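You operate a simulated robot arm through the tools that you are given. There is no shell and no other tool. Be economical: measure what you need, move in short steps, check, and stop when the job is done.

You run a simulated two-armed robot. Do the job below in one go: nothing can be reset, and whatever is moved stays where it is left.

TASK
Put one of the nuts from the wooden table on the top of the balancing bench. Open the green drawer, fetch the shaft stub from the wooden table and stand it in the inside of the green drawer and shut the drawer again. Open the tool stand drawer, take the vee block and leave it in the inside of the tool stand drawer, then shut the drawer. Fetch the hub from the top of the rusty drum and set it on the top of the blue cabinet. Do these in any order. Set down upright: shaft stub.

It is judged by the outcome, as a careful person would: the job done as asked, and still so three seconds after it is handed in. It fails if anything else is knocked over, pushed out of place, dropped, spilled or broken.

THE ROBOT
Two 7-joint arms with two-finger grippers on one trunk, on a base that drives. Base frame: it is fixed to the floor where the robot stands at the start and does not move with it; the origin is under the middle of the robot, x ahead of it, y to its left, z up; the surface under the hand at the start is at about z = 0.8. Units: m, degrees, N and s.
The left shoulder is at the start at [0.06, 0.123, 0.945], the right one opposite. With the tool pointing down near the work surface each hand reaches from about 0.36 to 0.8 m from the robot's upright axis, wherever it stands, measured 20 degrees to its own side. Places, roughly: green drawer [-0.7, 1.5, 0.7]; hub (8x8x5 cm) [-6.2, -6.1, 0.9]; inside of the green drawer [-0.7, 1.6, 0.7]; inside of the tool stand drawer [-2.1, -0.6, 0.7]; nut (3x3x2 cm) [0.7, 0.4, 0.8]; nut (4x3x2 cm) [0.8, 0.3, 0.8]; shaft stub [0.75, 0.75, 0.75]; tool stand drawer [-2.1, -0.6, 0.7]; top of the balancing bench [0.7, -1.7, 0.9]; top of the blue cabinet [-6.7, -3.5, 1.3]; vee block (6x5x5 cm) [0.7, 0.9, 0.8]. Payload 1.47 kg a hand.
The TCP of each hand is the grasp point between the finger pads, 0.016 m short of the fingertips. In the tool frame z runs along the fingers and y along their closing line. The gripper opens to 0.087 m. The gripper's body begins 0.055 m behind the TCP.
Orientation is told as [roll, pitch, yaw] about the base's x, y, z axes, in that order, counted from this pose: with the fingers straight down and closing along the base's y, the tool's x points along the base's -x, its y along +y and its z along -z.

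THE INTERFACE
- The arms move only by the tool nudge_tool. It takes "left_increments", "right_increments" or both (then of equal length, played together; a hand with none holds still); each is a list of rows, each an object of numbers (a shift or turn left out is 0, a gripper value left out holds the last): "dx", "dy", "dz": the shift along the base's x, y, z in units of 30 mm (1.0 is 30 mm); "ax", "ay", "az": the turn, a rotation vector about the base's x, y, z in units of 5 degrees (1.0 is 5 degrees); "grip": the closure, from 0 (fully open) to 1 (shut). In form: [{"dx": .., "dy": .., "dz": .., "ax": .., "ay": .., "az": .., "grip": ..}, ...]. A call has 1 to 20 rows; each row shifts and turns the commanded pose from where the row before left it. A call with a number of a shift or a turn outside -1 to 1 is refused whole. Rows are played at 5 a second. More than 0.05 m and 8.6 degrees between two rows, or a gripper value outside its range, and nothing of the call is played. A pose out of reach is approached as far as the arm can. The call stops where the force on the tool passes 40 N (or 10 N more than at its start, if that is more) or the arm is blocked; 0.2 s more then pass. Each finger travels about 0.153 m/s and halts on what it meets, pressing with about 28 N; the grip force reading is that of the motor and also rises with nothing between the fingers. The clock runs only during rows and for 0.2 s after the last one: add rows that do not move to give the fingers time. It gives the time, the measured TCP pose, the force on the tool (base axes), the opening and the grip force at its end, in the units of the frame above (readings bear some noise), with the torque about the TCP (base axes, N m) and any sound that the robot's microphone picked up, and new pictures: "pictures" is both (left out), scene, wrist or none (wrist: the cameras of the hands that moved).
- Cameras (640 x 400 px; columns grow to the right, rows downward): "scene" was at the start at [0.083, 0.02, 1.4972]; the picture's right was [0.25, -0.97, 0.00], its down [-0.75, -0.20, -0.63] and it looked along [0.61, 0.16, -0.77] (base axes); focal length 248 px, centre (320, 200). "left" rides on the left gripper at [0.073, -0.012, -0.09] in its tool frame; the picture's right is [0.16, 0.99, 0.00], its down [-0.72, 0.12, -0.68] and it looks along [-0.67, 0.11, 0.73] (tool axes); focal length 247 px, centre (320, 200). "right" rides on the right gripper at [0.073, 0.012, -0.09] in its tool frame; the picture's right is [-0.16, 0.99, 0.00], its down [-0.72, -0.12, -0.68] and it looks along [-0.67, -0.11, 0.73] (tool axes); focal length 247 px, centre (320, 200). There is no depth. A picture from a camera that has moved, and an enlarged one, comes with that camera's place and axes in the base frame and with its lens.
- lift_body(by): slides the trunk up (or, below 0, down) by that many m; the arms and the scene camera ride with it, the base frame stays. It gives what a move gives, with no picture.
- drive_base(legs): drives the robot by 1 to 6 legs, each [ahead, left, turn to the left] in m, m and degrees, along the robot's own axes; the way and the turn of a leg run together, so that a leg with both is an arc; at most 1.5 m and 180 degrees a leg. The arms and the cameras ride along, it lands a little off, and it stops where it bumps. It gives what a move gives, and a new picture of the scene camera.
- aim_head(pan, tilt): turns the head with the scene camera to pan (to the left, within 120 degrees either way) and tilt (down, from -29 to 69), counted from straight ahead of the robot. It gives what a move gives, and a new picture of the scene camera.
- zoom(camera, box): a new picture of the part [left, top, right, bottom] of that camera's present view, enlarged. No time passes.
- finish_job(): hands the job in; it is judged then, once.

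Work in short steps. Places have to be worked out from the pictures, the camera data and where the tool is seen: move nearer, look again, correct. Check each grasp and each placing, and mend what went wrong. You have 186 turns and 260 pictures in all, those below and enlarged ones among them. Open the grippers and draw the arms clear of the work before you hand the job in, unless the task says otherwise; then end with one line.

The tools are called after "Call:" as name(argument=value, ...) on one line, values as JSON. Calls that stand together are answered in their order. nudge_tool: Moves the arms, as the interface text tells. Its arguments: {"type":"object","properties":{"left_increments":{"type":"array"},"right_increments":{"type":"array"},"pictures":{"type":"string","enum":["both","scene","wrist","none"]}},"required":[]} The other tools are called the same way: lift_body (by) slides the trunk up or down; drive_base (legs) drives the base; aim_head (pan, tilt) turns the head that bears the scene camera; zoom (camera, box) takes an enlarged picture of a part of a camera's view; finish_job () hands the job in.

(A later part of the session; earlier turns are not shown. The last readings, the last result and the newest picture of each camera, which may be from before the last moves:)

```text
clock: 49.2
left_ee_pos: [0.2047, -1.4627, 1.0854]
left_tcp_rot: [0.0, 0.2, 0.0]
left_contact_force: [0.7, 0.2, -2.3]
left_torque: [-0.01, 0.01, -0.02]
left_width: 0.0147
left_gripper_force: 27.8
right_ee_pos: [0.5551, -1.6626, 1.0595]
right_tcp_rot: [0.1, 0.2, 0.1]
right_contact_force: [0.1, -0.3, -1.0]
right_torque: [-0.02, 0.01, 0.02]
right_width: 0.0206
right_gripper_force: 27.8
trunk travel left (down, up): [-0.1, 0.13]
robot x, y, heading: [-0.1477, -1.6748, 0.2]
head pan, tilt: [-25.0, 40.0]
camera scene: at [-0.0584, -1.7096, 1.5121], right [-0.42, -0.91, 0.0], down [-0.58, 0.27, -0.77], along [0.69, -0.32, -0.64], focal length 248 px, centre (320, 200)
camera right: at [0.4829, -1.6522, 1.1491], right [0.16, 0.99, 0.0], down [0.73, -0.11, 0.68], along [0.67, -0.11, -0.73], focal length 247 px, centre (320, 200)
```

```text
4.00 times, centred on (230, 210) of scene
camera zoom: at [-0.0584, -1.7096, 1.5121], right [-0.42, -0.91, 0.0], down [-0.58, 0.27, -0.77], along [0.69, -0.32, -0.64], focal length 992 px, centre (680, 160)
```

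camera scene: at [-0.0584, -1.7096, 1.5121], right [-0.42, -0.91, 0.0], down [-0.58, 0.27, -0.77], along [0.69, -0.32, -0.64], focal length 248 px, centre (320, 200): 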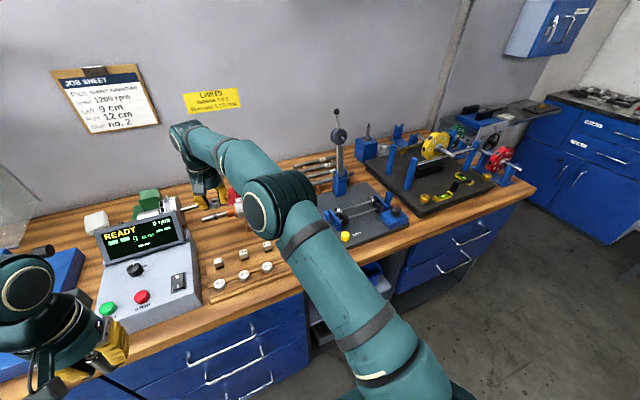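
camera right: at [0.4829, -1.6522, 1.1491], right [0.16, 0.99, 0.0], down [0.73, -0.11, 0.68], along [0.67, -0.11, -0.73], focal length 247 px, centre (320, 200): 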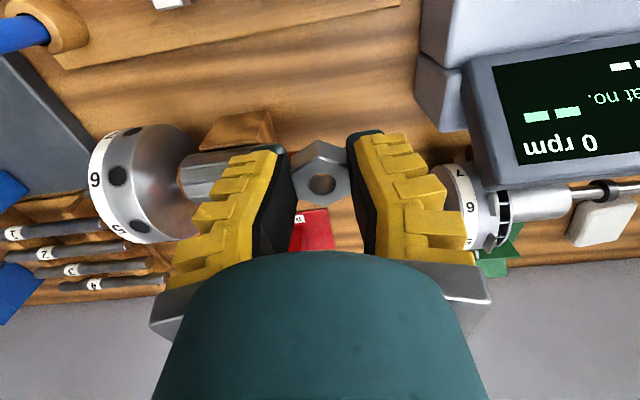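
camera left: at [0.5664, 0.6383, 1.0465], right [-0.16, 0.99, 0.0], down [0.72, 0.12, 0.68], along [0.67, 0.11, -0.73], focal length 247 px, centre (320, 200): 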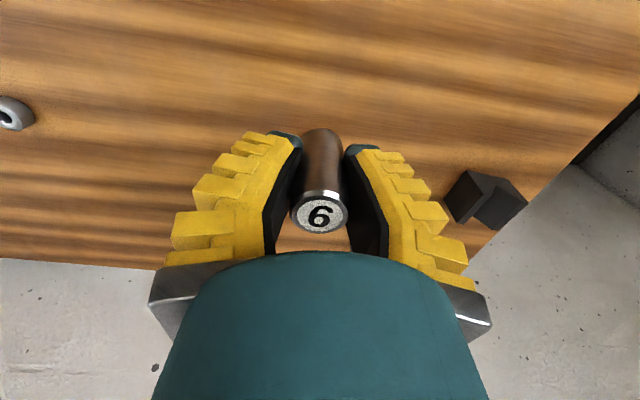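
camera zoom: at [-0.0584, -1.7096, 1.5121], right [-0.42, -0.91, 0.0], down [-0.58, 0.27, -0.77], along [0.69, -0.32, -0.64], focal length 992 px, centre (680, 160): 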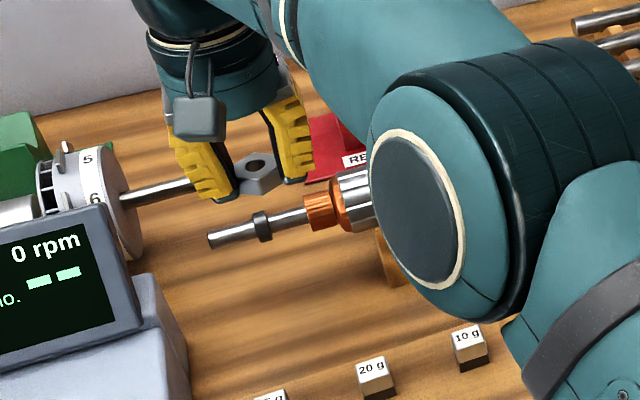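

Geometry: the shaft overhangs at x≈0.61, z≈0.95, the tray ends at x≈0.51, so the descent at x≈0.555 is clear. I lower to z≈0.91 and check.

Call:
nudge_tool(right_increments=[{"dz": -0.7}, {"dz": -0.7}, {"dz": -0.7}, {"dz": -0.7}, {"dz": -0.7}, {"dz": -0.7}, {"dz": -0.7}])

Call:
zoom(camera="scene", box=[150, 180, 310, 280])

```text
clock: 50.8
left_ee_pos: [0.2047, -1.4631, 1.0866]
left_tcp_rot: [0.0, 0.0, 0.1]
left_contact_force: [0.0, 0.0, -2.0]
left_torque: [-0.02, 0.0, 0.01]
left_width: 0.0143
left_gripper_force: 28.3
right_ee_pos: [0.5593, -1.6611, 0.9151]
right_tcp_rot: [-0.1, -0.1, 0.1]
right_contact_force: [0.4, 1.1, -1.0]
right_torque: [0.01, 0.01, 0.01]
right_width: 0.0207
right_gripper_force: 28.0
trunk travel left (down, up): [-0.1, 0.13]
robot x, y, heading: [-0.1476, -1.6729, -0.1]
head pan, tilt: [-25.0, 40.0]
camera scene: at [-0.0593, -1.7101, 1.5122], right [-0.42, -0.91, 0.0], down [-0.58, 0.27, -0.77], along [0.69, -0.32, -0.64], focal length 248 px, centre (320, 200)
camera right: at [0.4856, -1.6511, 1.0057], right [0.16, 0.99, 0.0], down [0.72, -0.11, 0.68], along [0.67, -0.11, -0.73], focal length 247 px, centre (320, 200)
```

scene: 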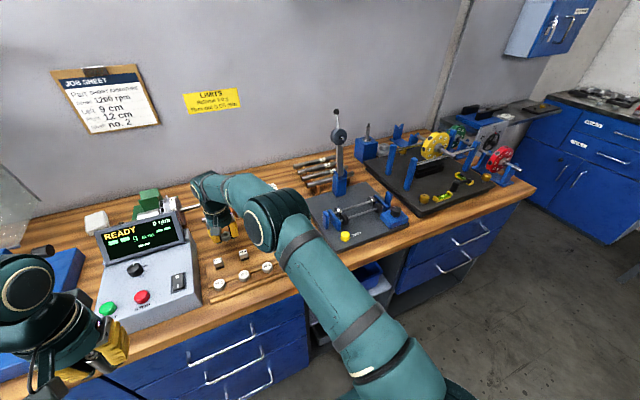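
right: 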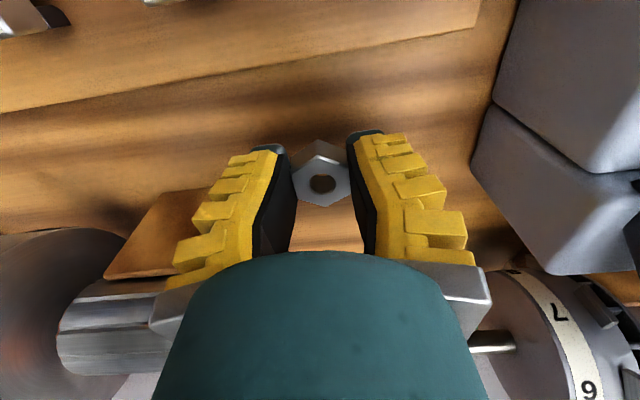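

```text
4.00 times, centred on (230, 230) of scene
camera zoom: at [-0.0593, -1.7101, 1.5122], right [-0.42, -0.91, 0.0], down [-0.58, 0.27, -0.77], along [0.69, -0.32, -0.64], focal length 992 px, centre (680, 80)
```

zoom: 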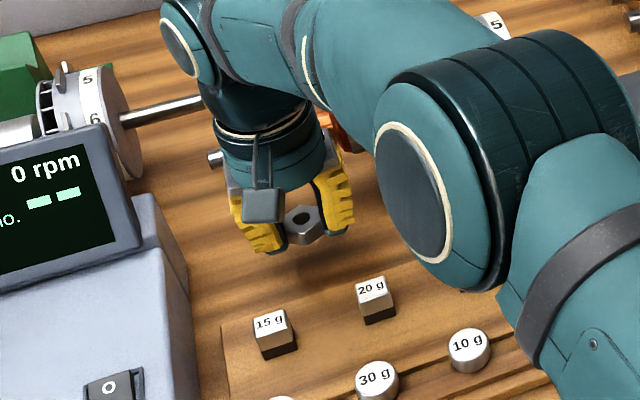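

Clear. Lowering slowly toward contact.

Call:
nudge_tool(right_increments=[{"dz": -0.25}, {"dz": -0.25}, {"dz": -0.25}, {"dz": -0.25}, {}], pictures="none")

Call:
zoom(camera="scene", box=[190, 210, 270, 260])

```text
clock: 52.0
left_ee_pos: [0.2042, -1.4639, 1.0871]
left_tcp_rot: [0.0, 0.0, 0.1]
left_contact_force: [0.0, -0.1, -2.7]
left_torque: [-0.04, -0.02, 0.01]
left_width: 0.014
left_gripper_force: 28.0
right_ee_pos: [0.5545, -1.6627, 0.8853]
right_tcp_rot: [0.1, 0.2, 0.3]
right_contact_force: [-7.8, -1.0, 3.5]
right_torque: [0.05, -0.73, 0.05]
right_width: 0.0207
right_gripper_force: 28.6
trunk travel left (down, up): [-0.1, 0.13]
robot x, y, heading: [-0.1431, -1.6727, 0.2]
head pan, tilt: [-25.0, 40.0]
```

```text
8.00 times, centred on (230, 235) of scene
camera zoom: at [-0.0611, -1.7102, 1.5123], right [-0.42, -0.91, 0.0], down [-0.58, 0.27, -0.77], along [0.7, -0.32, -0.64], focal length 1983 px, centre (1040, -80)
```

zoom: 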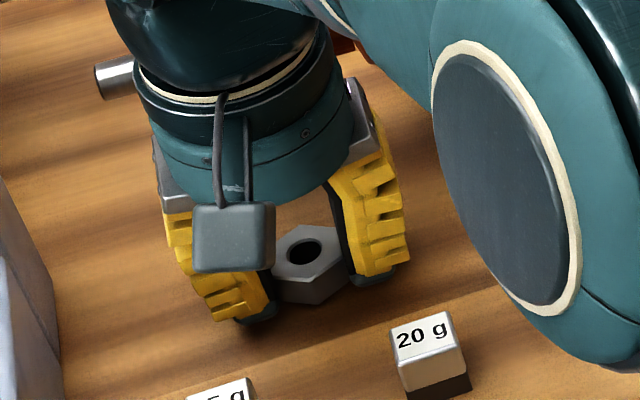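

A -x force with torque tells that the hand's housing touches the shaft behind. I move 14 mm toward -x, away from it.

Call:
nudge_tool(right_increments=[{"dx": -0.25}, {"dx": -0.25}, {}], pictures="wrist")

Call:
zoom(camera="scene", box=[170, 170, 330, 270])

```text
clock: 52.8
left_ee_pos: [0.2046, -1.4635, 1.0855]
left_tcp_rot: [0.0, 0.1, 0.2]
left_contact_force: [0.3, 0.0, -1.5]
left_torque: [0.01, 0.01, 0.04]
left_width: 0.0145
left_gripper_force: 28.3
right_ee_pos: [0.541, -1.6632, 0.8852]
right_tcp_rot: [0.1, 0.0, 0.0]
right_contact_force: [-0.1, -0.6, 0.0]
right_torque: [0.02, 0.03, 0.01]
right_width: 0.0208
right_gripper_force: 28.1
trunk travel left (down, up): [-0.1, 0.13]
robot x, y, heading: [-0.1509, -1.6735, 0.1]
head pan, tilt: [-25.0, 40.0]
camera right: at [0.4676, -1.653, 0.9749], right [0.16, 0.99, 0.0], down [0.72, -0.11, 0.68], along [0.67, -0.11, -0.73], focal length 247 px, centre (320, 200)
```

right: 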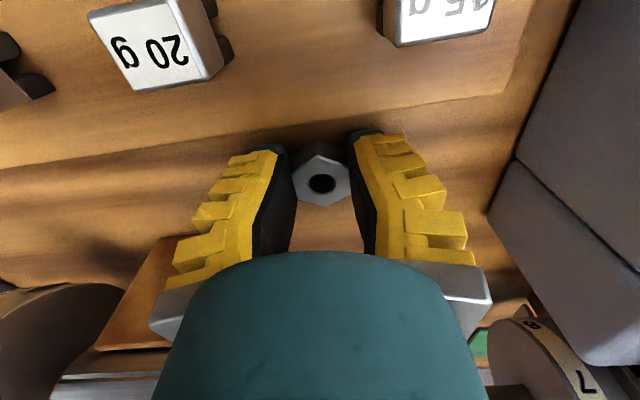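

```text
4.00 times, centred on (250, 220) of scene
camera zoom: at [-0.0596, -1.7102, 1.5122], right [-0.42, -0.91, 0.0], down [-0.58, 0.27, -0.77], along [0.69, -0.32, -0.64], focal length 992 px, centre (600, 120)
```

zoom: 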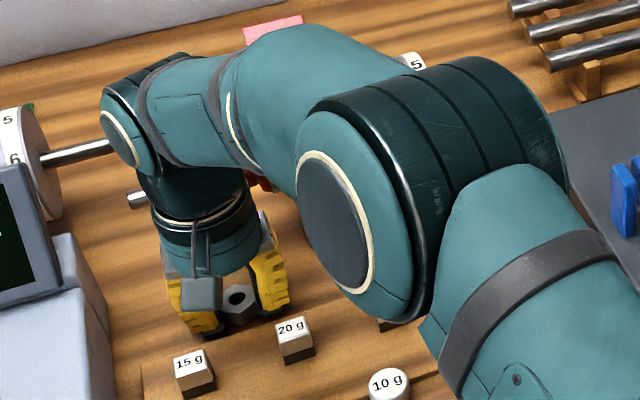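

Free of contact, the motor hasn't moved. I keep lowering here in small steps.

Call:
nudge_tool(right_increments=[{"dz": -0.15, "dx": 0.07}, {"dz": -0.15}, {"dz": -0.15}, {}], pictures="none")

```text
clock: 53.8
left_ee_pos: [0.2021, -1.4636, 1.0871]
left_tcp_rot: [0.1, -0.1, 0.1]
left_contact_force: [1.2, 0.5, -2.3]
left_torque: [-0.03, 0.0, 0.0]
left_width: 0.014
left_gripper_force: 28.4
right_ee_pos: [0.5437, -1.6623, 0.8755]
right_tcp_rot: [0.1, -0.4, 0.2]
right_contact_force: [-0.5, 1.2, 31.9]
right_torque: [-0.05, 0.15, -0.03]
right_width: 0.0262
right_gripper_force: 28.1
trunk travel left (down, up): [-0.1, 0.13]
robot x, y, heading: [-0.1466, -1.6736, 0.3]
head pan, tilt: [-25.0, 40.0]
```

Contact at z≈0.875. I ease up 2 mm, open moderately, and rise.

Call:
nudge_tool(right_increments=[{"dz": 0.1}, {"grip": 0.4}, {}, {}, {"dz": 0.6}, {"dz": 0.7}, {"dz": 0.8}, {"dz": 0.8}, {"dz": 0.8}, {"dz": 0.8}])

Call:
zoom(camera="right", box=[160, 50, 480, 250])

```text
clock: 56.0
left_ee_pos: [0.2044, -1.4627, 1.0863]
left_tcp_rot: [0.0, 0.0, 0.1]
left_contact_force: [-1.4, -0.3, -2.0]
left_torque: [0.02, -0.02, 0.0]
left_width: 0.0141
left_gripper_force: 27.9
right_ee_pos: [0.5463, -1.6598, 1.0079]
right_tcp_rot: [0.0, 0.1, 0.1]
right_contact_force: [-0.1, 0.4, 0.5]
right_torque: [0.02, 0.01, 0.01]
right_width: 0.0574
right_gripper_force: 3.5
trunk travel left (down, up): [-0.1, 0.13]
robot x, y, heading: [-0.1428, -1.674, 0.1]
head pan, tilt: [-25.0, 40.0]
camera scene: at [-0.06, -1.7102, 1.5122], right [-0.42, -0.91, 0.0], down [-0.58, 0.27, -0.77], along [0.69, -0.32, -0.64], focal length 248 px, centre (320, 200)
camera right: at [0.4724, -1.6508, 1.0975], right [0.16, 0.99, 0.0], down [0.72, -0.11, 0.68], along [0.67, -0.11, -0.73], focal length 247 px, centre (320, 200)
```

scene: 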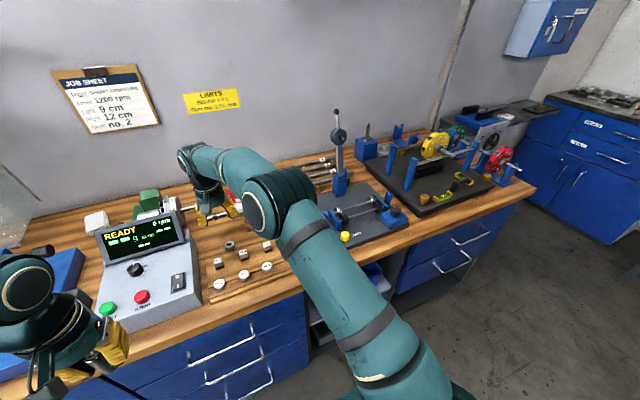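
right: 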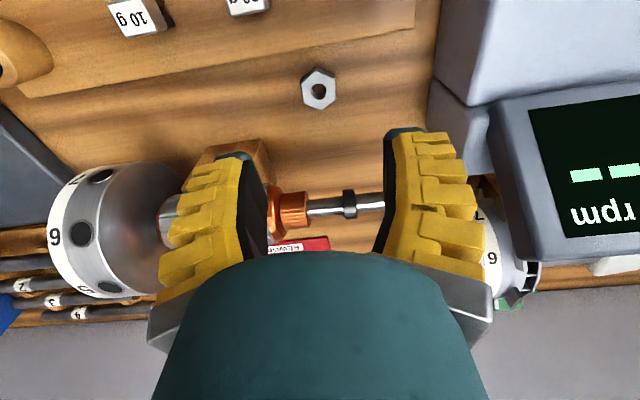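

```text
2.00 times, centred on (320, 150) of right
camera zoom: at [0.4724, -1.6508, 1.0975], right [0.16, 0.99, 0.0], down [0.72, -0.11, 0.68], along [0.67, -0.11, -0.73], focal length 494 px, centre (320, 300)
```

zoom: 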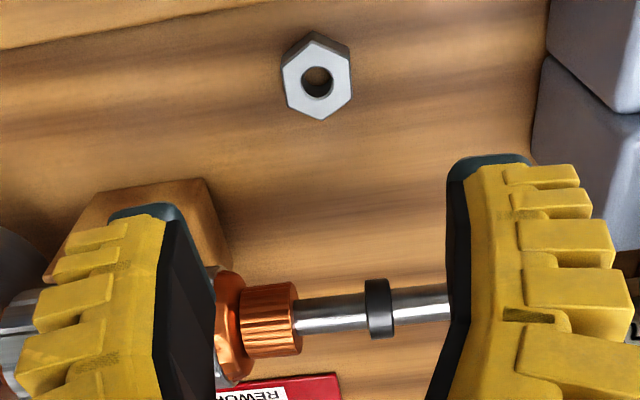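

Nut lies flat on the bench top. I raise and retract the right hand, then back off and turn left toward the green drawer.

Call:
nudge_tool(right_increments=[{"dz": 1}, {"dz": 1}, {"dz": 1}, {"dx": -1}, {"dx": -1}, {"dx": -1}, {"dx": -1}, {"dx": -1, "dy": -0.7}, {"dx": -1, "dy": -0.7}, {"dx": -0.7, "dy": -0.7}], pictures="none")

Call:
drive_base(legs=[[-0.6, 0, 0], [0, 0, 90]])

Call:
aim_head(pan=0, tilt=15)

```text
clock: 58.2
left_ee_pos: [0.2045, -1.4643, 1.0857]
left_tcp_rot: [0.0, 0.0, 0.0]
left_contact_force: [0.1, -0.5, -1.9]
left_torque: [0.02, -0.03, 0.01]
left_width: 0.0136
left_gripper_force: 27.9
right_ee_pos: [0.3446, -1.7263, 1.1018]
right_tcp_rot: [0.1, 0.1, 0.0]
right_contact_force: [0.0, 0.5, -0.7]
right_torque: [-0.01, -0.02, 0.0]
right_width: 0.0573
right_gripper_force: 3.8
trunk travel left (down, up): [-0.1, 0.13]
robot x, y, heading: [-0.1461, -1.6761, 0.0]
head pan, tilt: [-25.0, 40.0]
```

```text
clock: 65.3
left_ee_pos: [-0.9497, -1.3143, 1.0857]
left_tcp_rot: [-0.1, 0.0, 87.6]
left_contact_force: [0.2, -1.8, -1.3]
left_torque: [0.02, -0.02, -0.01]
left_width: 0.0136
left_gripper_force: 27.9
right_ee_pos: [-0.6817, -1.1872, 1.1017]
right_tcp_rot: [-0.1, 0.0, 87.7]
right_contact_force: [-0.3, -0.2, -0.9]
right_torque: [0.01, 0.0, -0.03]
right_width: 0.0573
right_gripper_force: 4.2
trunk travel left (down, up): [-0.1, 0.13]
robot x, y, heading: [-0.7552, -1.6745, 87.7]
head pan, tilt: [-25.0, 40.0]
camera scene: at [-0.7143, -1.5884, 1.5122], right [0.89, -0.46, 0.0], down [-0.3, -0.57, -0.77], along [0.35, 0.68, -0.64], focal length 248 px, centre (320, 200)
```

scene: 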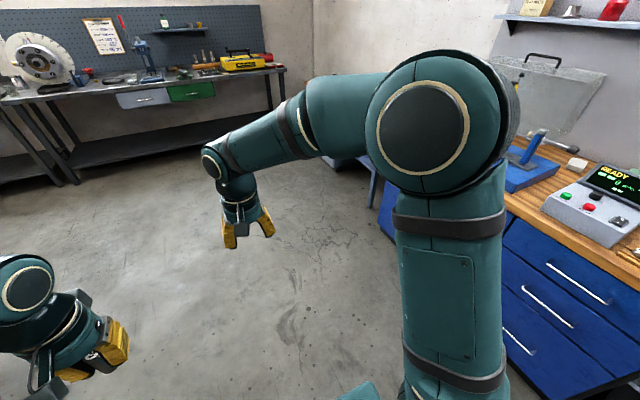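

```text
clock: 66.2
left_ee_pos: [-0.9493, -1.3144, 1.0854]
left_tcp_rot: [0.0, 0.0, 87.7]
left_contact_force: [-0.1, -0.1, -2.3]
left_torque: [0.03, 0.02, 0.0]
left_width: 0.0135
left_gripper_force: 27.8
right_ee_pos: [-0.6806, -1.1861, 1.1012]
right_tcp_rot: [0.0, 0.0, 87.7]
right_contact_force: [1.2, 0.4, 0.2]
right_torque: [0.02, -0.03, 0.0]
right_width: 0.0576
right_gripper_force: 3.4
trunk travel left (down, up): [-0.1, 0.13]
robot x, y, heading: [-0.7534, -1.6741, 87.6]
head pan, tilt: [0.0, 15.0]
camera scene: at [-0.7493, -1.5705, 1.5517], right [1.0, -0.04, 0.0], down [-0.01, -0.26, -0.97], along [0.04, 0.96, -0.26], focal length 248 px, centre (320, 200)
```

scene: 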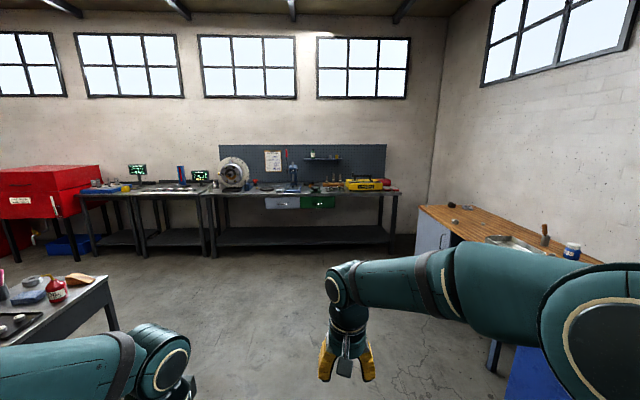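

The path to the workbench with the green drawer (x≈-0.65) is free. I drive ahead.

Call:
drive_base(legs=[[1.3, 0, 2.4], [1.0, -0.05, 0]])

Call:
aim_head(pan=0, tilt=40)

```text
clock: 77.5
left_ee_pos: [-0.9826, 0.9413, 1.0865]
left_tcp_rot: [0.1, 0.0, 93.4]
left_contact_force: [-0.5, -0.6, -2.5]
left_torque: [-0.01, 0.02, 0.02]
left_width: 0.0129
left_gripper_force: 27.7
right_ee_pos: [-0.7296, 1.0935, 1.1015]
right_tcp_rot: [0.0, 0.0, 93.4]
right_contact_force: [0.1, 0.0, 1.0]
right_torque: [-0.01, 0.0, 0.0]
right_width: 0.0574
right_gripper_force: 3.8
trunk travel left (down, up): [-0.1, 0.13]
robot x, y, heading: [-0.7517, 0.6021, 93.5]
head pan, tilt: [0.0, 15.0]
camera scene: at [-0.7588, 0.7066, 1.5517], right [1.0, 0.06, 0.0], down [0.02, -0.26, -0.97], along [-0.06, 0.96, -0.26], focal length 248 px, centre (320, 200)
```

scene: 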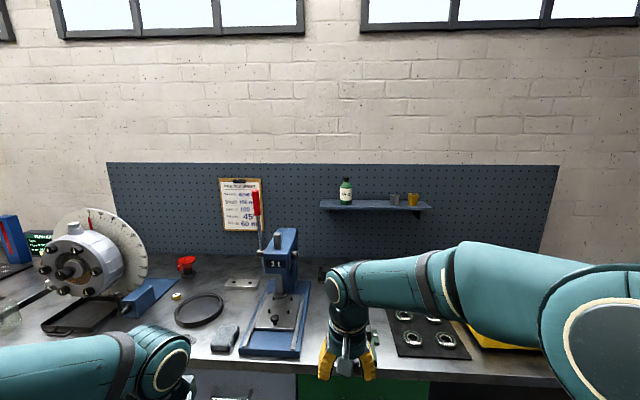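

```text
clock: 78.3
left_ee_pos: [-0.9826, 0.9406, 1.0857]
left_tcp_rot: [0.0, 0.0, 93.4]
left_contact_force: [0.4, -0.5, -2.1]
left_torque: [0.01, 0.01, 0.0]
left_width: 0.0126
left_gripper_force: 28.1
right_ee_pos: [-0.7289, 1.0935, 1.1013]
right_tcp_rot: [-0.1, 0.0, 93.4]
right_contact_force: [0.3, -0.3, 0.4]
right_torque: [0.02, -0.01, 0.02]
right_width: 0.0573
right_gripper_force: 4.5
trunk travel left (down, up): [-0.1, 0.13]
robot x, y, heading: [-0.7521, 0.5996, 93.6]
head pan, tilt: [0.0, 40.0]
camera scene: at [-0.7583, 0.6979, 1.5123], right [1.0, 0.06, 0.0], down [0.04, -0.64, -0.77], along [-0.05, 0.77, -0.64], focal length 248 px, centre (320, 200)
```

scene: 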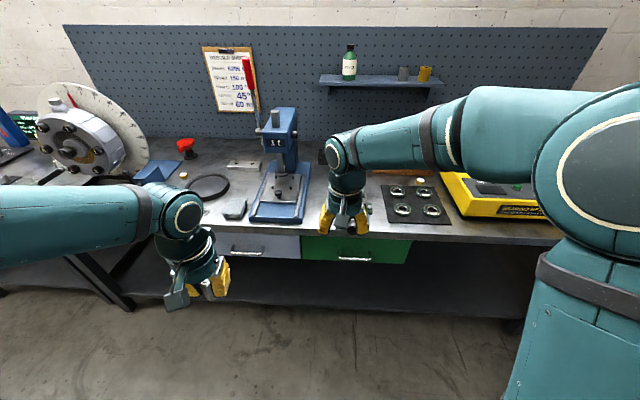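

Zoom on the green drawer and its handle.

Call:
zoom(camera="scene", box=[280, 210, 440, 290])

Call:
zoom(camera="right", box=[0, 0, 640, 400])

```text
4.00 times, centred on (360, 250) of scene
camera zoom: at [-0.7583, 0.6979, 1.5123], right [1.0, 0.06, 0.0], down [0.04, -0.64, -0.77], along [-0.05, 0.77, -0.64], focal length 992 px, centre (160, 0)
```

zoom: 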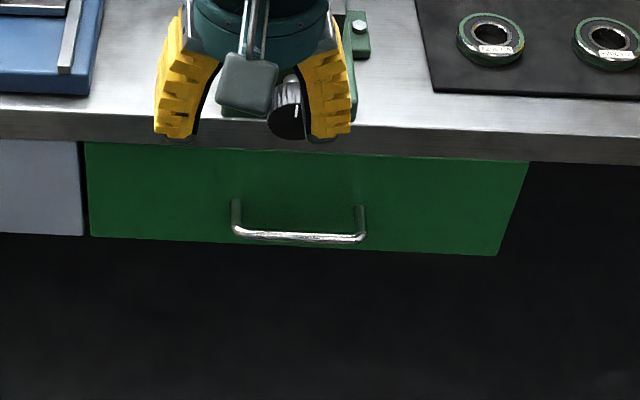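

```text
1.00 times, centred on (320, 200) of right (not enlarged: the box is as wide or as high as the picture)
camera zoom: at [-0.7365, 1.0196, 1.1915], right [-0.99, 0.1, 0.0], down [0.07, 0.73, 0.68], along [0.07, 0.68, -0.73], focal length 247 px, centre (320, 200)
```

zoom: 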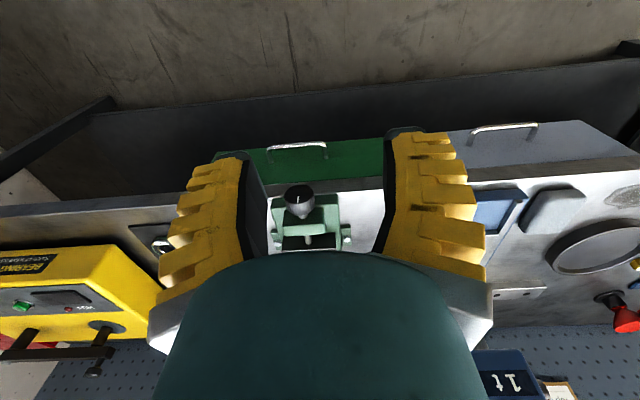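

The handle bar is at about (-0.667, 1.27, 0.76), running along x. I'll grip it with the fingers tilted forward and closing vertically: first straighten the base, then yaw the right hand 90°.

Call:
drive_base(legs=[[0, 0, -3.5]])

Call:
nudge_tool(right_increments=[{"az": 1, "dy": -0.3, "grip": 0}, {"az": 1, "dy": -0.3}, {"az": 1, "dy": -0.3}, {"az": 1, "dy": -0.3}, {"az": 1, "dy": -0.3}, {"az": 1}, {"az": 1}, {"az": 1}, {"az": 1}, {"az": 1}, {"az": 1}, {"az": 1}, {"az": 1}, {"az": 1}, {"az": 1}, {"az": 1}, {"az": 1}, {"az": 1}], pictures="none")

```text
clock: 79.2
left_ee_pos: [-0.9611, 0.9543, 1.0865]
left_tcp_rot: [-0.1, 0.0, 89.9]
left_contact_force: [0.1, 0.2, -2.0]
left_torque: [0.01, -0.01, -0.01]
left_width: 0.0127
left_gripper_force: 27.3
right_ee_pos: [-0.6984, 1.091, 1.1032]
right_tcp_rot: [0.1, 0.0, 89.8]
right_contact_force: [0.7, 0.7, 0.1]
right_torque: [0.01, 0.01, 0.0]
right_width: 0.0573
right_gripper_force: 4.2
trunk travel left (down, up): [-0.1, 0.13]
robot x, y, heading: [-0.7521, 0.6039, 89.6]
head pan, tilt: [0.0, 40.0]
camera scene: at [-0.7518, 0.6981, 1.5122], right [1.0, 0.0, 0.0], down [0.0, -0.64, -0.77], along [0.0, 0.77, -0.64], focal length 248 px, centre (320, 200)
```

scene: 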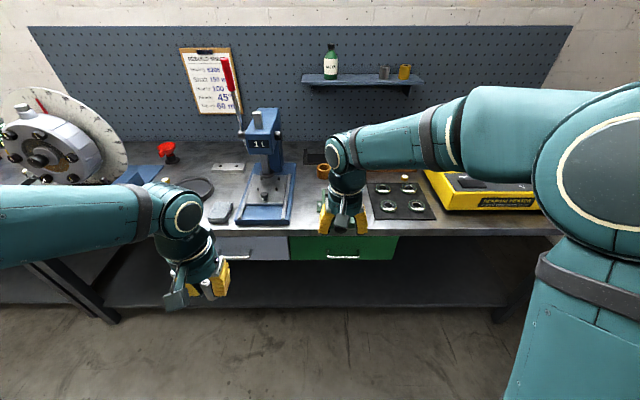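

```text
clock: 83.0
left_ee_pos: [-0.9618, 0.9549, 1.0858]
left_tcp_rot: [0.1, 0.0, 89.8]
left_contact_force: [0.3, 0.6, -2.3]
left_torque: [-0.01, -0.02, 0.02]
left_width: 0.0128
left_gripper_force: 28.1
right_ee_pos: [-0.6985, 1.0477, 1.1025]
right_tcp_rot: [0.0, 0.1, 179.9]
right_contact_force: [0.0, -0.9, 0.0]
right_torque: [-0.04, -0.04, 0.01]
right_width: 0.0868
right_gripper_force: 0.0
trunk travel left (down, up): [-0.1, 0.13]
robot x, y, heading: [-0.7498, 0.6016, 89.8]
head pan, tilt: [0.0, 40.0]
```

Yaw done. Now tilt the fingers forward 70° about x while lowering.

Call:
nudge_tool(right_increments=[{"ax": 1, "dz": -0.5, "dy": 0.15}, {"ax": 1, "dz": -0.5, "dy": 0.15}, {"ax": 1, "dz": -0.5, "dy": 0.15}, {"ax": 1, "dz": -0.5, "dy": 0.15}, {"ax": 1, "dz": -0.5, "dy": 0.15}, {"ax": 1, "dz": -0.5, "dy": 0.15}, {"ax": 1, "dz": -0.5, "dy": 0.15}, {"ax": 1, "dz": -0.5, "dy": 0.15}, {"ax": 1, "dz": -0.5, "dy": 0.15}, {"ax": 1, "dz": -0.5, "dy": 0.15}, {"ax": 1, "dz": -0.5, "dy": 0.15}, {"ax": 1, "dz": -0.5, "dy": 0.15}, {"ax": 1, "dz": -0.5, "dy": 0.15}, {"ax": 1, "dz": -0.5, "dy": 0.15}], pictures="both")

```text
clock: 86.0
left_ee_pos: [-0.9614, 0.9543, 1.0867]
left_tcp_rot: [0.0, -0.1, 89.9]
left_contact_force: [0.9, 0.3, -2.1]
left_torque: [-0.07, -0.02, 0.0]
left_width: 0.0127
left_gripper_force: 27.9
right_ee_pos: [-0.6982, 1.1087, 0.8911]
right_tcp_rot: [-70.1, -0.2, 179.9]
right_contact_force: [0.1, 0.3, -0.4]
right_torque: [0.01, 0.02, 0.0]
right_width: 0.0872
right_gripper_force: 0.0
trunk travel left (down, up): [-0.1, 0.13]
robot x, y, heading: [-0.7486, 0.6025, 89.9]
head pan, tilt: [0.0, 40.0]
camera scene: at [-0.7526, 0.6985, 1.5122], right [1.0, 0.0, 0.0], down [0.0, -0.64, -0.77], along [0.0, 0.77, -0.64], focal length 248 px, centre (320, 200)
camera right: at [-0.6254, 1.0195, 0.9107], right [-0.16, -0.34, -0.93], down [-0.72, -0.6, 0.34], along [-0.67, 0.73, -0.15], focal length 247 px, centre (320, 200)
```

scene: 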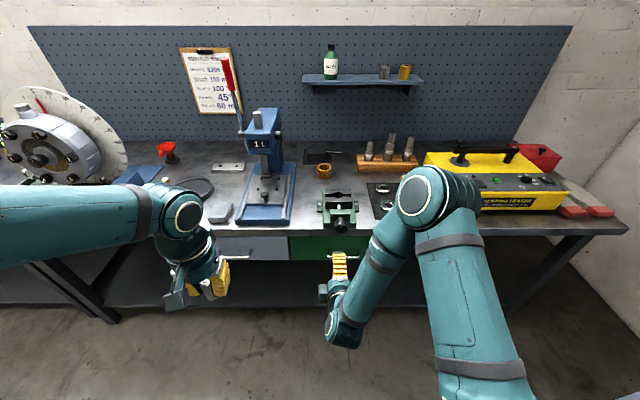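
right: 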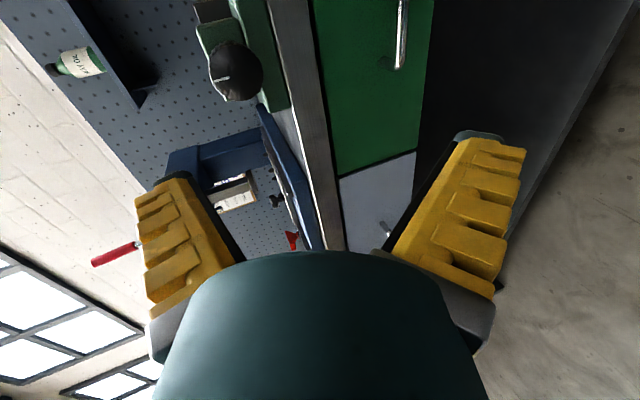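

Triangulated: bar centre ≈(-0.662, 1.305, 0.715). I move to a standoff ~8 cm before it.

Call:
nudge_tool(right_increments=[{"dx": 0.2, "dy": 0.1, "dz": -0.83}, {"dx": 0.2, "dy": 0.4, "dz": -0.83}, {"dx": 0.2, "dy": 0.6, "dz": -0.83}, {"dx": 0.2, "dy": 0.8, "dz": -0.83}, {"dx": 0.2, "dy": 0.9, "dz": -0.83}, {"dx": 0.2, "dy": 0.9, "dz": -0.83}])

Call:
zoom(camera="scene", box=[280, 220, 400, 295])

```text
clock: 87.4
left_ee_pos: [-0.9624, 0.9546, 1.0866]
left_tcp_rot: [0.1, 0.0, 89.9]
left_contact_force: [0.0, 0.1, -1.3]
left_torque: [0.01, 0.0, 0.01]
left_width: 0.0124
left_gripper_force: 28.3
right_ee_pos: [-0.662, 1.2206, 0.7414]
right_tcp_rot: [-69.9, -0.1, 179.9]
right_contact_force: [-0.4, 0.1, 0.0]
right_torque: [-0.01, 0.02, 0.01]
right_width: 0.0872
right_gripper_force: 0.1
trunk travel left (down, up): [-0.1, 0.13]
robot x, y, heading: [-0.7511, 0.6033, 90.0]
head pan, tilt: [0.0, 40.0]
camera scene: at [-0.7524, 0.6985, 1.5122], right [1.0, 0.0, 0.0], down [0.0, -0.64, -0.77], along [0.0, 0.77, -0.64], focal length 248 px, centre (320, 200)
camera right: at [-0.5881, 1.1319, 0.7616], right [-0.16, -0.34, -0.93], down [-0.72, -0.6, 0.34], along [-0.67, 0.73, -0.15], focal length 247 px, centre (320, 200)
```

scene: 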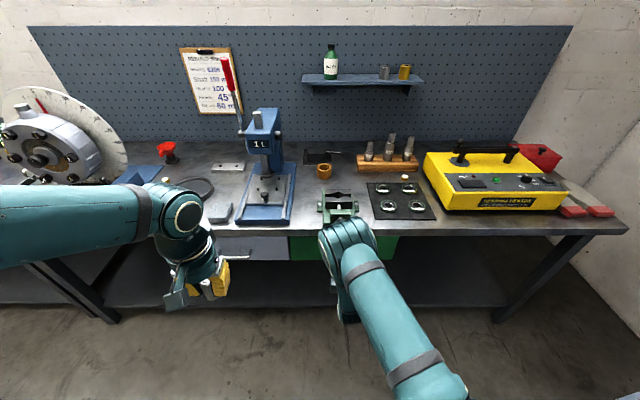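
right: 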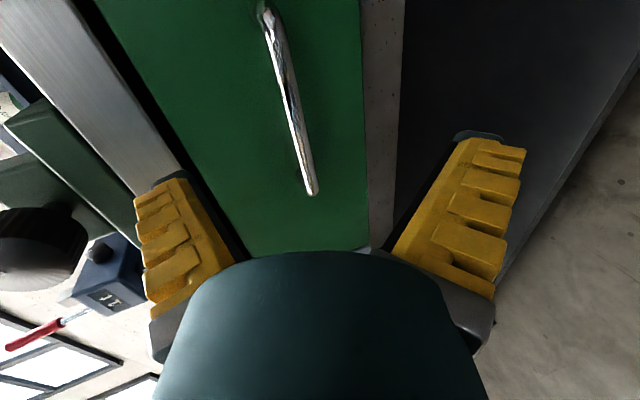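

```text
5.33 times, centred on (340, 258) of scene
camera zoom: at [-0.7524, 0.6985, 1.5122], right [1.0, 0.0, 0.0], down [0.0, -0.64, -0.77], along [0.0, 0.77, -0.64], focal length 1322 px, centre (213, -107)
```

zoom: 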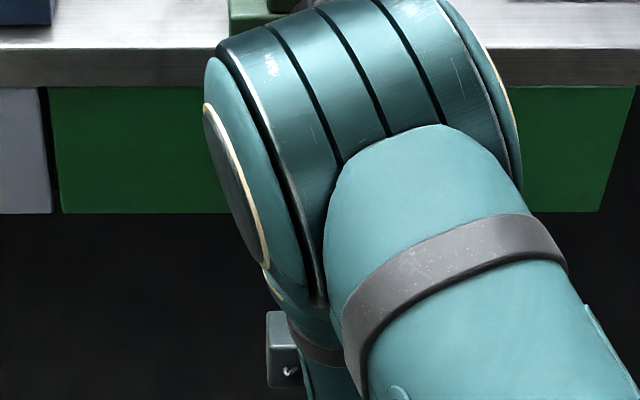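

The bar spans x −0.724..−0.603 at y≈1.295, z≈0.733. I advance onto it and close.

Call:
nudge_tool(right_increments=[{"dy": 0.65, "dz": -0.07}, {"dy": 0.65, "dz": -0.07}, {"dy": 0.6, "dz": -0.07}, {"dy": 0.6, "dz": -0.07}, {"grip": 0.6}, {"grip": 1}, {}, {}, {}], pictures="wrist")

```text
clock: 88.7
left_ee_pos: [-0.9614, 0.9484, 1.0873]
left_tcp_rot: [0.1, -0.2, 89.8]
left_contact_force: [0.0, -1.8, -1.6]
left_torque: [0.06, 0.01, 0.04]
left_width: 0.0128
left_gripper_force: 28.1
right_ee_pos: [-0.6627, 1.2918, 0.7364]
right_tcp_rot: [-70.0, -0.1, 179.9]
right_contact_force: [-0.7, -0.1, -0.2]
right_torque: [0.01, 0.0, 0.01]
right_width: 0.0123
right_gripper_force: 9.1
trunk travel left (down, up): [-0.1, 0.13]
robot x, y, heading: [-0.7545, 0.5999, 89.9]
head pan, tilt: [0.0, 40.0]
stopped in row 6 (right hand): the force on the tool passed its limit at 50 N (the readings are from after the stop); the commanded pose is now the measured one
camera right: at [-0.5893, 1.2013, 0.7556], right [-0.16, -0.34, -0.93], down [-0.72, -0.6, 0.34], along [-0.67, 0.73, -0.15], focal length 247 px, centre (320, 200)
```

right: 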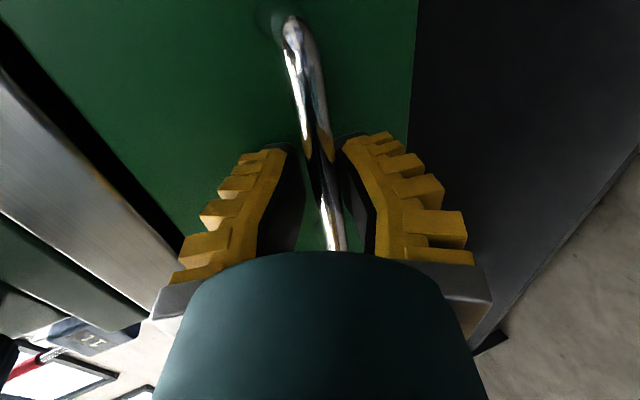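

Handle is between the fingers. I firm the grip and pull a little with the arm first.

Call:
nudge_tool(right_increments=[{"grip": 1}, {}, {}, {"dy": -0.4}, {"dy": -0.4}, {"dy": -0.4}, {"dy": -0.4}])

```text
clock: 90.3
left_ee_pos: [-0.9601, 0.9531, 1.0857]
left_tcp_rot: [0.1, 0.1, 89.8]
left_contact_force: [0.7, -0.6, -1.4]
left_torque: [0.02, 0.02, 0.02]
left_width: 0.0128
left_gripper_force: 27.7
right_ee_pos: [-0.6617, 1.2457, 0.7325]
right_tcp_rot: [-69.9, -0.3, 180.0]
right_contact_force: [-2.0, 0.0, -12.6]
right_torque: [0.12, -0.01, 0.07]
right_width: 0.0
right_gripper_force: 29.2
trunk travel left (down, up): [-0.1, 0.13]
robot x, y, heading: [-0.7486, 0.6018, 89.5]
head pan, tilt: [0.0, 40.0]
camera scene: at [-0.7525, 0.6983, 1.5121], right [1.0, 0.0, 0.0], down [0.0, -0.64, -0.77], along [0.0, 0.77, -0.64], focal length 248 px, centre (320, 200)
camera right: at [-0.5888, 1.1562, 0.7524], right [-0.16, -0.34, -0.93], down [-0.72, -0.6, 0.35], along [-0.67, 0.73, -0.15], focal length 247 px, centre (320, 200)
```

scene: 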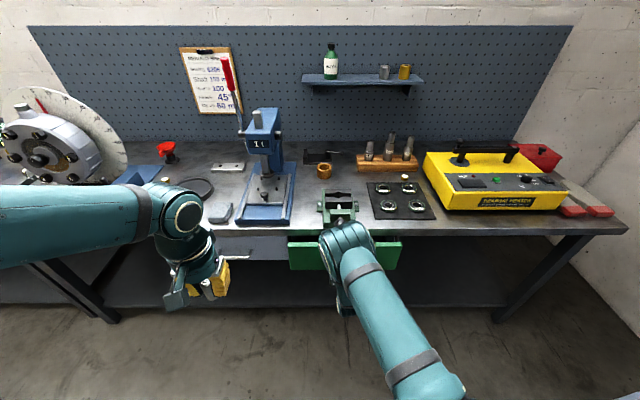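
right: 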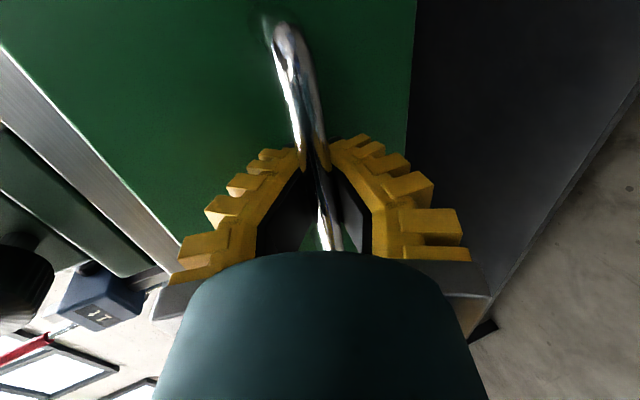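

The drawer is coming out. I continue the pull by driving the base back 0.18 m.

Call:
nudge_tool(right_increments=[{"dz": -0.12}, {"dy": -0.4}, {"dy": -0.4}], pictures="none")

Call:
drive_base(legs=[[-0.15, 0, 0]])

```text
clock: 91.1
left_ee_pos: [-0.9608, 0.953, 1.0857]
left_tcp_rot: [-0.1, 0.0, 89.8]
left_contact_force: [-0.6, -0.3, -1.0]
left_torque: [0.0, -0.01, 0.03]
left_width: 0.0123
left_gripper_force: 28.1
right_ee_pos: [-0.6612, 1.2207, 0.7273]
right_tcp_rot: [-69.9, -0.1, 179.9]
right_contact_force: [-0.6, 0.2, 2.9]
right_torque: [-0.05, -0.02, 0.01]
right_width: 0.0
right_gripper_force: 27.9
trunk travel left (down, up): [-0.1, 0.13]
robot x, y, heading: [-0.7534, 0.5989, 90.0]
head pan, tilt: [0.0, 40.0]
```

```text
clock: 92.5
left_ee_pos: [-0.9616, 0.8059, 1.0872]
left_tcp_rot: [0.0, -0.1, 89.7]
left_contact_force: [0.0, -0.2, -1.1]
left_torque: [0.03, -0.05, 0.02]
left_width: 0.0123
left_gripper_force: 28.4
right_ee_pos: [-0.6611, 1.0734, 0.7273]
right_tcp_rot: [-69.9, -0.1, 179.8]
right_contact_force: [0.4, 0.2, 4.1]
right_torque: [0.03, -0.01, 0.03]
right_width: 0.0
right_gripper_force: 27.8
trunk travel left (down, up): [-0.1, 0.13]
robot x, y, heading: [-0.7545, 0.4561, 90.0]
head pan, tilt: [0.0, 40.0]
camera scene: at [-0.7528, 0.5494, 1.5123], right [1.0, -0.01, 0.0], down [0.0, -0.64, -0.77], along [0.0, 0.77, -0.64], focal length 248 px, centre (320, 200)
```

scene: 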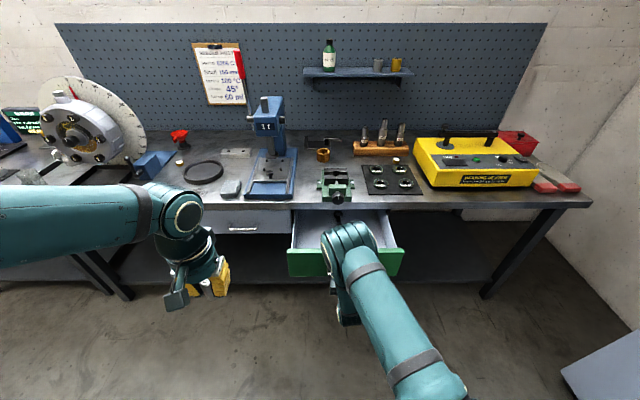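

The drawer is open ~0.22 m. I release the handle, withdraw the right hand back, up and to the right.

Call:
nudge_tool(right_increments=[{"grip": 0.3}, {"grip": 0.0}, {}, {"dy": -0.7}, {"dy": -0.9}, {"dy": -0.9}, {"dy": -0.5, "dz": 0.8}, {"dx": 0.5, "dz": 0.9}, {"dx": 0.7, "dz": 0.9}, {"dx": 0.7, "dz": 0.9}, {"dx": 0.8, "dz": 0.9}, {"dx": 0.8, "dz": 0.9}, {"dx": 0.8, "dz": 0.9}], pictures="none")

Call:
drive_base(legs=[[0.1, 0, 0]])

Call:
zoom(camera="scene", box=[240, 180, 440, 305])

```text
clock: 95.3
left_ee_pos: [-0.9617, 0.8078, 1.0869]
left_tcp_rot: [0.0, 0.0, 89.6]
left_contact_force: [-0.5, 0.4, -2.2]
left_torque: [0.02, -0.03, -0.03]
left_width: 0.0125
left_gripper_force: 28.3
right_ee_pos: [-0.6018, 0.9812, 0.841]
right_tcp_rot: [-70.0, -0.6, 179.3]
right_contact_force: [-0.7, 0.1, -0.5]
right_torque: [0.0, 0.02, 0.0]
right_width: 0.0869
right_gripper_force: 0.2
right hand out of reach, approached as far as the arm can: row 11, 12, 13
trunk travel left (down, up): [-0.1, 0.13]
robot x, y, heading: [-0.7519, 0.4546, 89.9]
head pan, tilt: [0.0, 40.0]
```

```text
clock: 96.4
left_ee_pos: [-0.9612, 0.908, 1.086]
left_tcp_rot: [0.0, 0.1, 89.6]
left_contact_force: [-0.2, 0.6, -2.2]
left_torque: [-0.01, -0.01, 0.04]
left_width: 0.0127
left_gripper_force: 27.5
right_ee_pos: [-0.601, 1.08, 0.841]
right_tcp_rot: [-69.9, -0.6, 179.2]
right_contact_force: [0.2, 1.3, -1.1]
right_torque: [0.02, 0.03, 0.01]
right_width: 0.0869
right_gripper_force: 0.1
trunk travel left (down, up): [-0.1, 0.13]
robot x, y, heading: [-0.7529, 0.5535, 89.6]
head pan, tilt: [0.0, 40.0]
camera scene: at [-0.7522, 0.6507, 1.5121], right [1.0, -0.01, 0.0], down [0.0, -0.64, -0.77], along [0.01, 0.77, -0.64], focal length 248 px, centre (320, 200)
```

scene: 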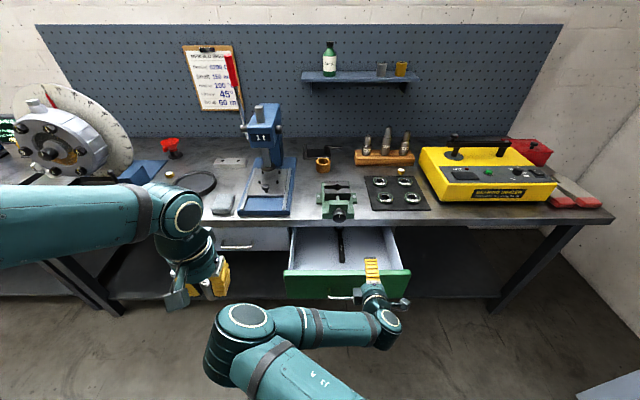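

```text
3.20 times, centred on (340, 242) of scene
camera zoom: at [-0.7522, 0.6507, 1.5121], right [1.0, -0.01, 0.0], down [0.0, -0.64, -0.77], along [0.01, 0.77, -0.64], focal length 793 px, centre (256, 64)
```

zoom: 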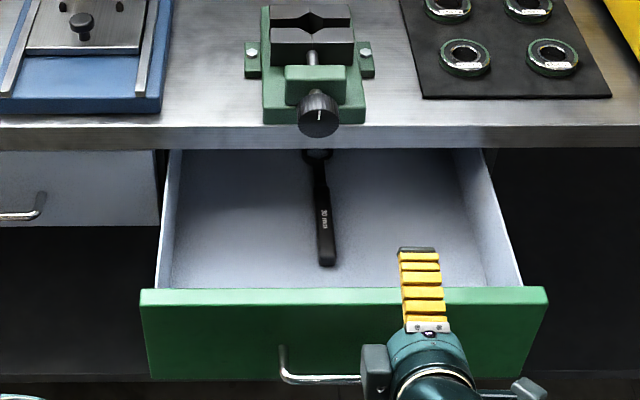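

Drawer: panel z 0.645–0.817, interior x −0.86..−0.47, a wrench lying at x≈−0.665; free floor left of it. I bring the left hand above (-0.78,1.235), yawed 90° so its camera points inward along x.

Call:
nudge_tool(left_increments=[{"az": 1, "dx": 0.33, "dy": 0.6}, {"az": 1, "dx": 0.33, "dy": 0.6}, {"az": 1, "dx": 0.33, "dy": 0.6}, {"az": 1, "dx": 0.33, "dy": 0.6}, {"az": 1, "dx": 0.33, "dy": 0.6}, {"az": 1, "dx": 0.33, "dy": 0.6}, {"az": 1, "dx": 0.33, "dy": 0.6}, {"az": 1, "dx": 0.33, "dy": 0.6}, {"az": 1, "dx": 0.33, "dy": 0.6}, {"az": 1, "dx": 0.33, "dy": 0.6}, {"az": 1, "dx": 0.33, "dy": 0.6}, {"az": 1, "dx": 0.33, "dy": 0.6}, {"az": 1, "dx": 0.33, "dy": 0.6}, {"az": 1, "dx": 0.33, "dy": 0.6}, {"az": 1, "dx": 0.33, "dy": 0.6}, {"az": 1, "dx": 0.33, "dy": 0.6}, {"az": 1, "dx": 0.33, "dy": 0.6}, {"az": 1, "dx": 0.33, "dy": 0.6}])

```text
clock: 100.2
left_ee_pos: [-0.7834, 1.2293, 1.0865]
left_tcp_rot: [-0.1, 0.1, 179.7]
left_contact_force: [0.0, 0.2, -2.5]
left_torque: [0.01, 0.02, 0.0]
left_width: 0.0127
left_gripper_force: 27.7
right_ee_pos: [-0.5999, 1.0794, 0.84]
right_tcp_rot: [-70.0, -0.6, 179.2]
right_contact_force: [0.6, 0.1, 0.1]
right_torque: [0.01, -0.01, -0.03]
right_width: 0.0872
right_gripper_force: 0.0
trunk travel left (down, up): [-0.1, 0.13]
robot x, y, heading: [-0.7508, 0.5541, 89.6]
head pan, tilt: [0.0, 40.0]
camera scene: at [-0.7518, 0.6496, 1.5122], right [1.0, -0.01, 0.0], down [0.0, -0.64, -0.77], along [0.01, 0.77, -0.64], focal length 248 px, centre (320, 200)
camera left: at [-0.7108, 1.2406, 1.1756], right [0.15, -0.99, 0.0], down [-0.72, -0.11, 0.68], along [-0.67, -0.1, -0.73], focal length 247 px, centre (320, 200)
```

scene: 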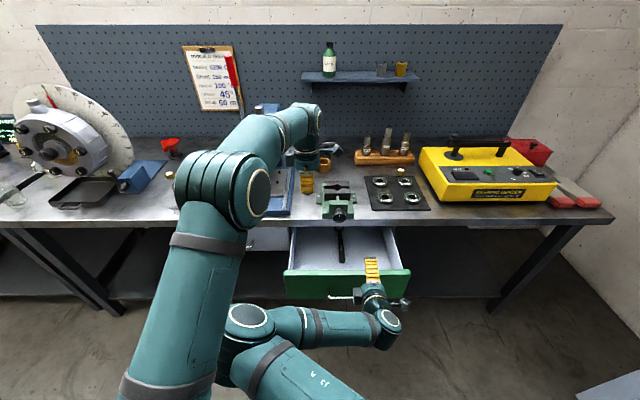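
left: 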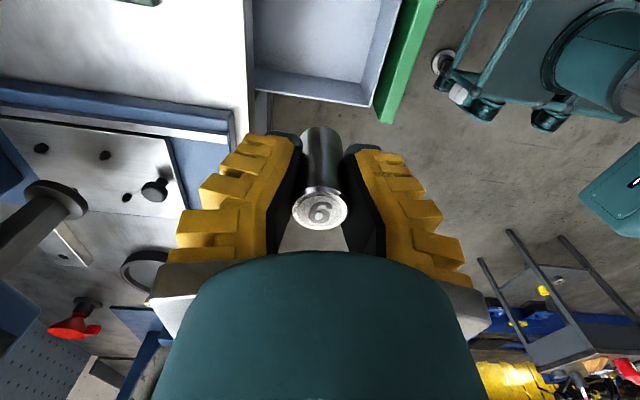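

Slot between panel and bench edge is y 1.138–1.316, hand centred at 1.229. Lowering to z≈0.79.

Call:
nudge_tool(left_increments=[{"dz": -1}, {"dz": -1}, {"dz": -1}, {"dz": -1}, {"dz": -1}, {"dz": -1}, {"dz": -1}, {"dz": -1}, {"dz": -1}, {"dz": -0.7}])

```text
clock: 102.4
left_ee_pos: [-0.7879, 1.2374, 0.8068]
left_tcp_rot: [-1.2, 0.5, -179.9]
left_contact_force: [-0.4, 0.3, -2.2]
left_torque: [0.02, 0.02, 0.01]
left_width: 0.0123
left_gripper_force: 28.0
right_ee_pos: [-0.5743, 1.0643, 0.8112]
right_tcp_rot: [-66.8, 4.0, 178.7]
right_contact_force: [-0.2, 0.1, -0.6]
right_torque: [0.0, -0.01, -0.03]
right_width: 0.0871
right_gripper_force: 0.1
trunk travel left (down, up): [-0.1, 0.13]
robot x, y, heading: [-0.7517, 0.5492, 89.7]
head pan, tilt: [0.0, 40.0]
camera scene: at [-0.7521, 0.6494, 1.5122], right [1.0, -0.01, 0.0], down [0.0, -0.64, -0.77], along [0.01, 0.77, -0.64], focal length 248 px, centre (320, 200)
camera left: at [-0.7158, 1.2471, 0.8986], right [0.16, -0.99, -0.02], down [-0.73, -0.13, 0.67], along [-0.67, -0.1, -0.74], focal length 247 px, centre (320, 200)
```

scene: 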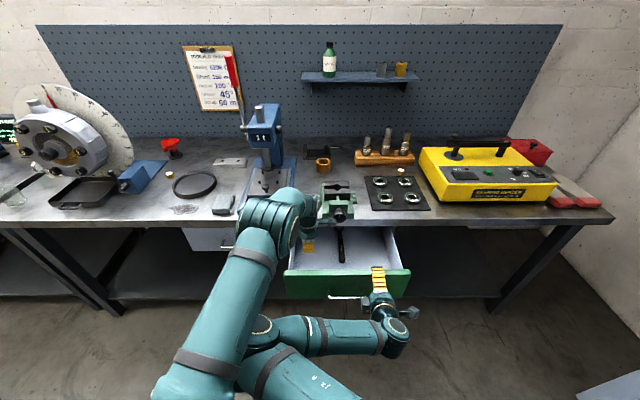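
left: 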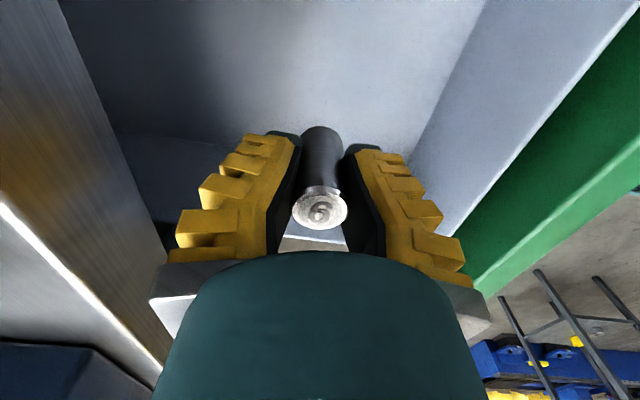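

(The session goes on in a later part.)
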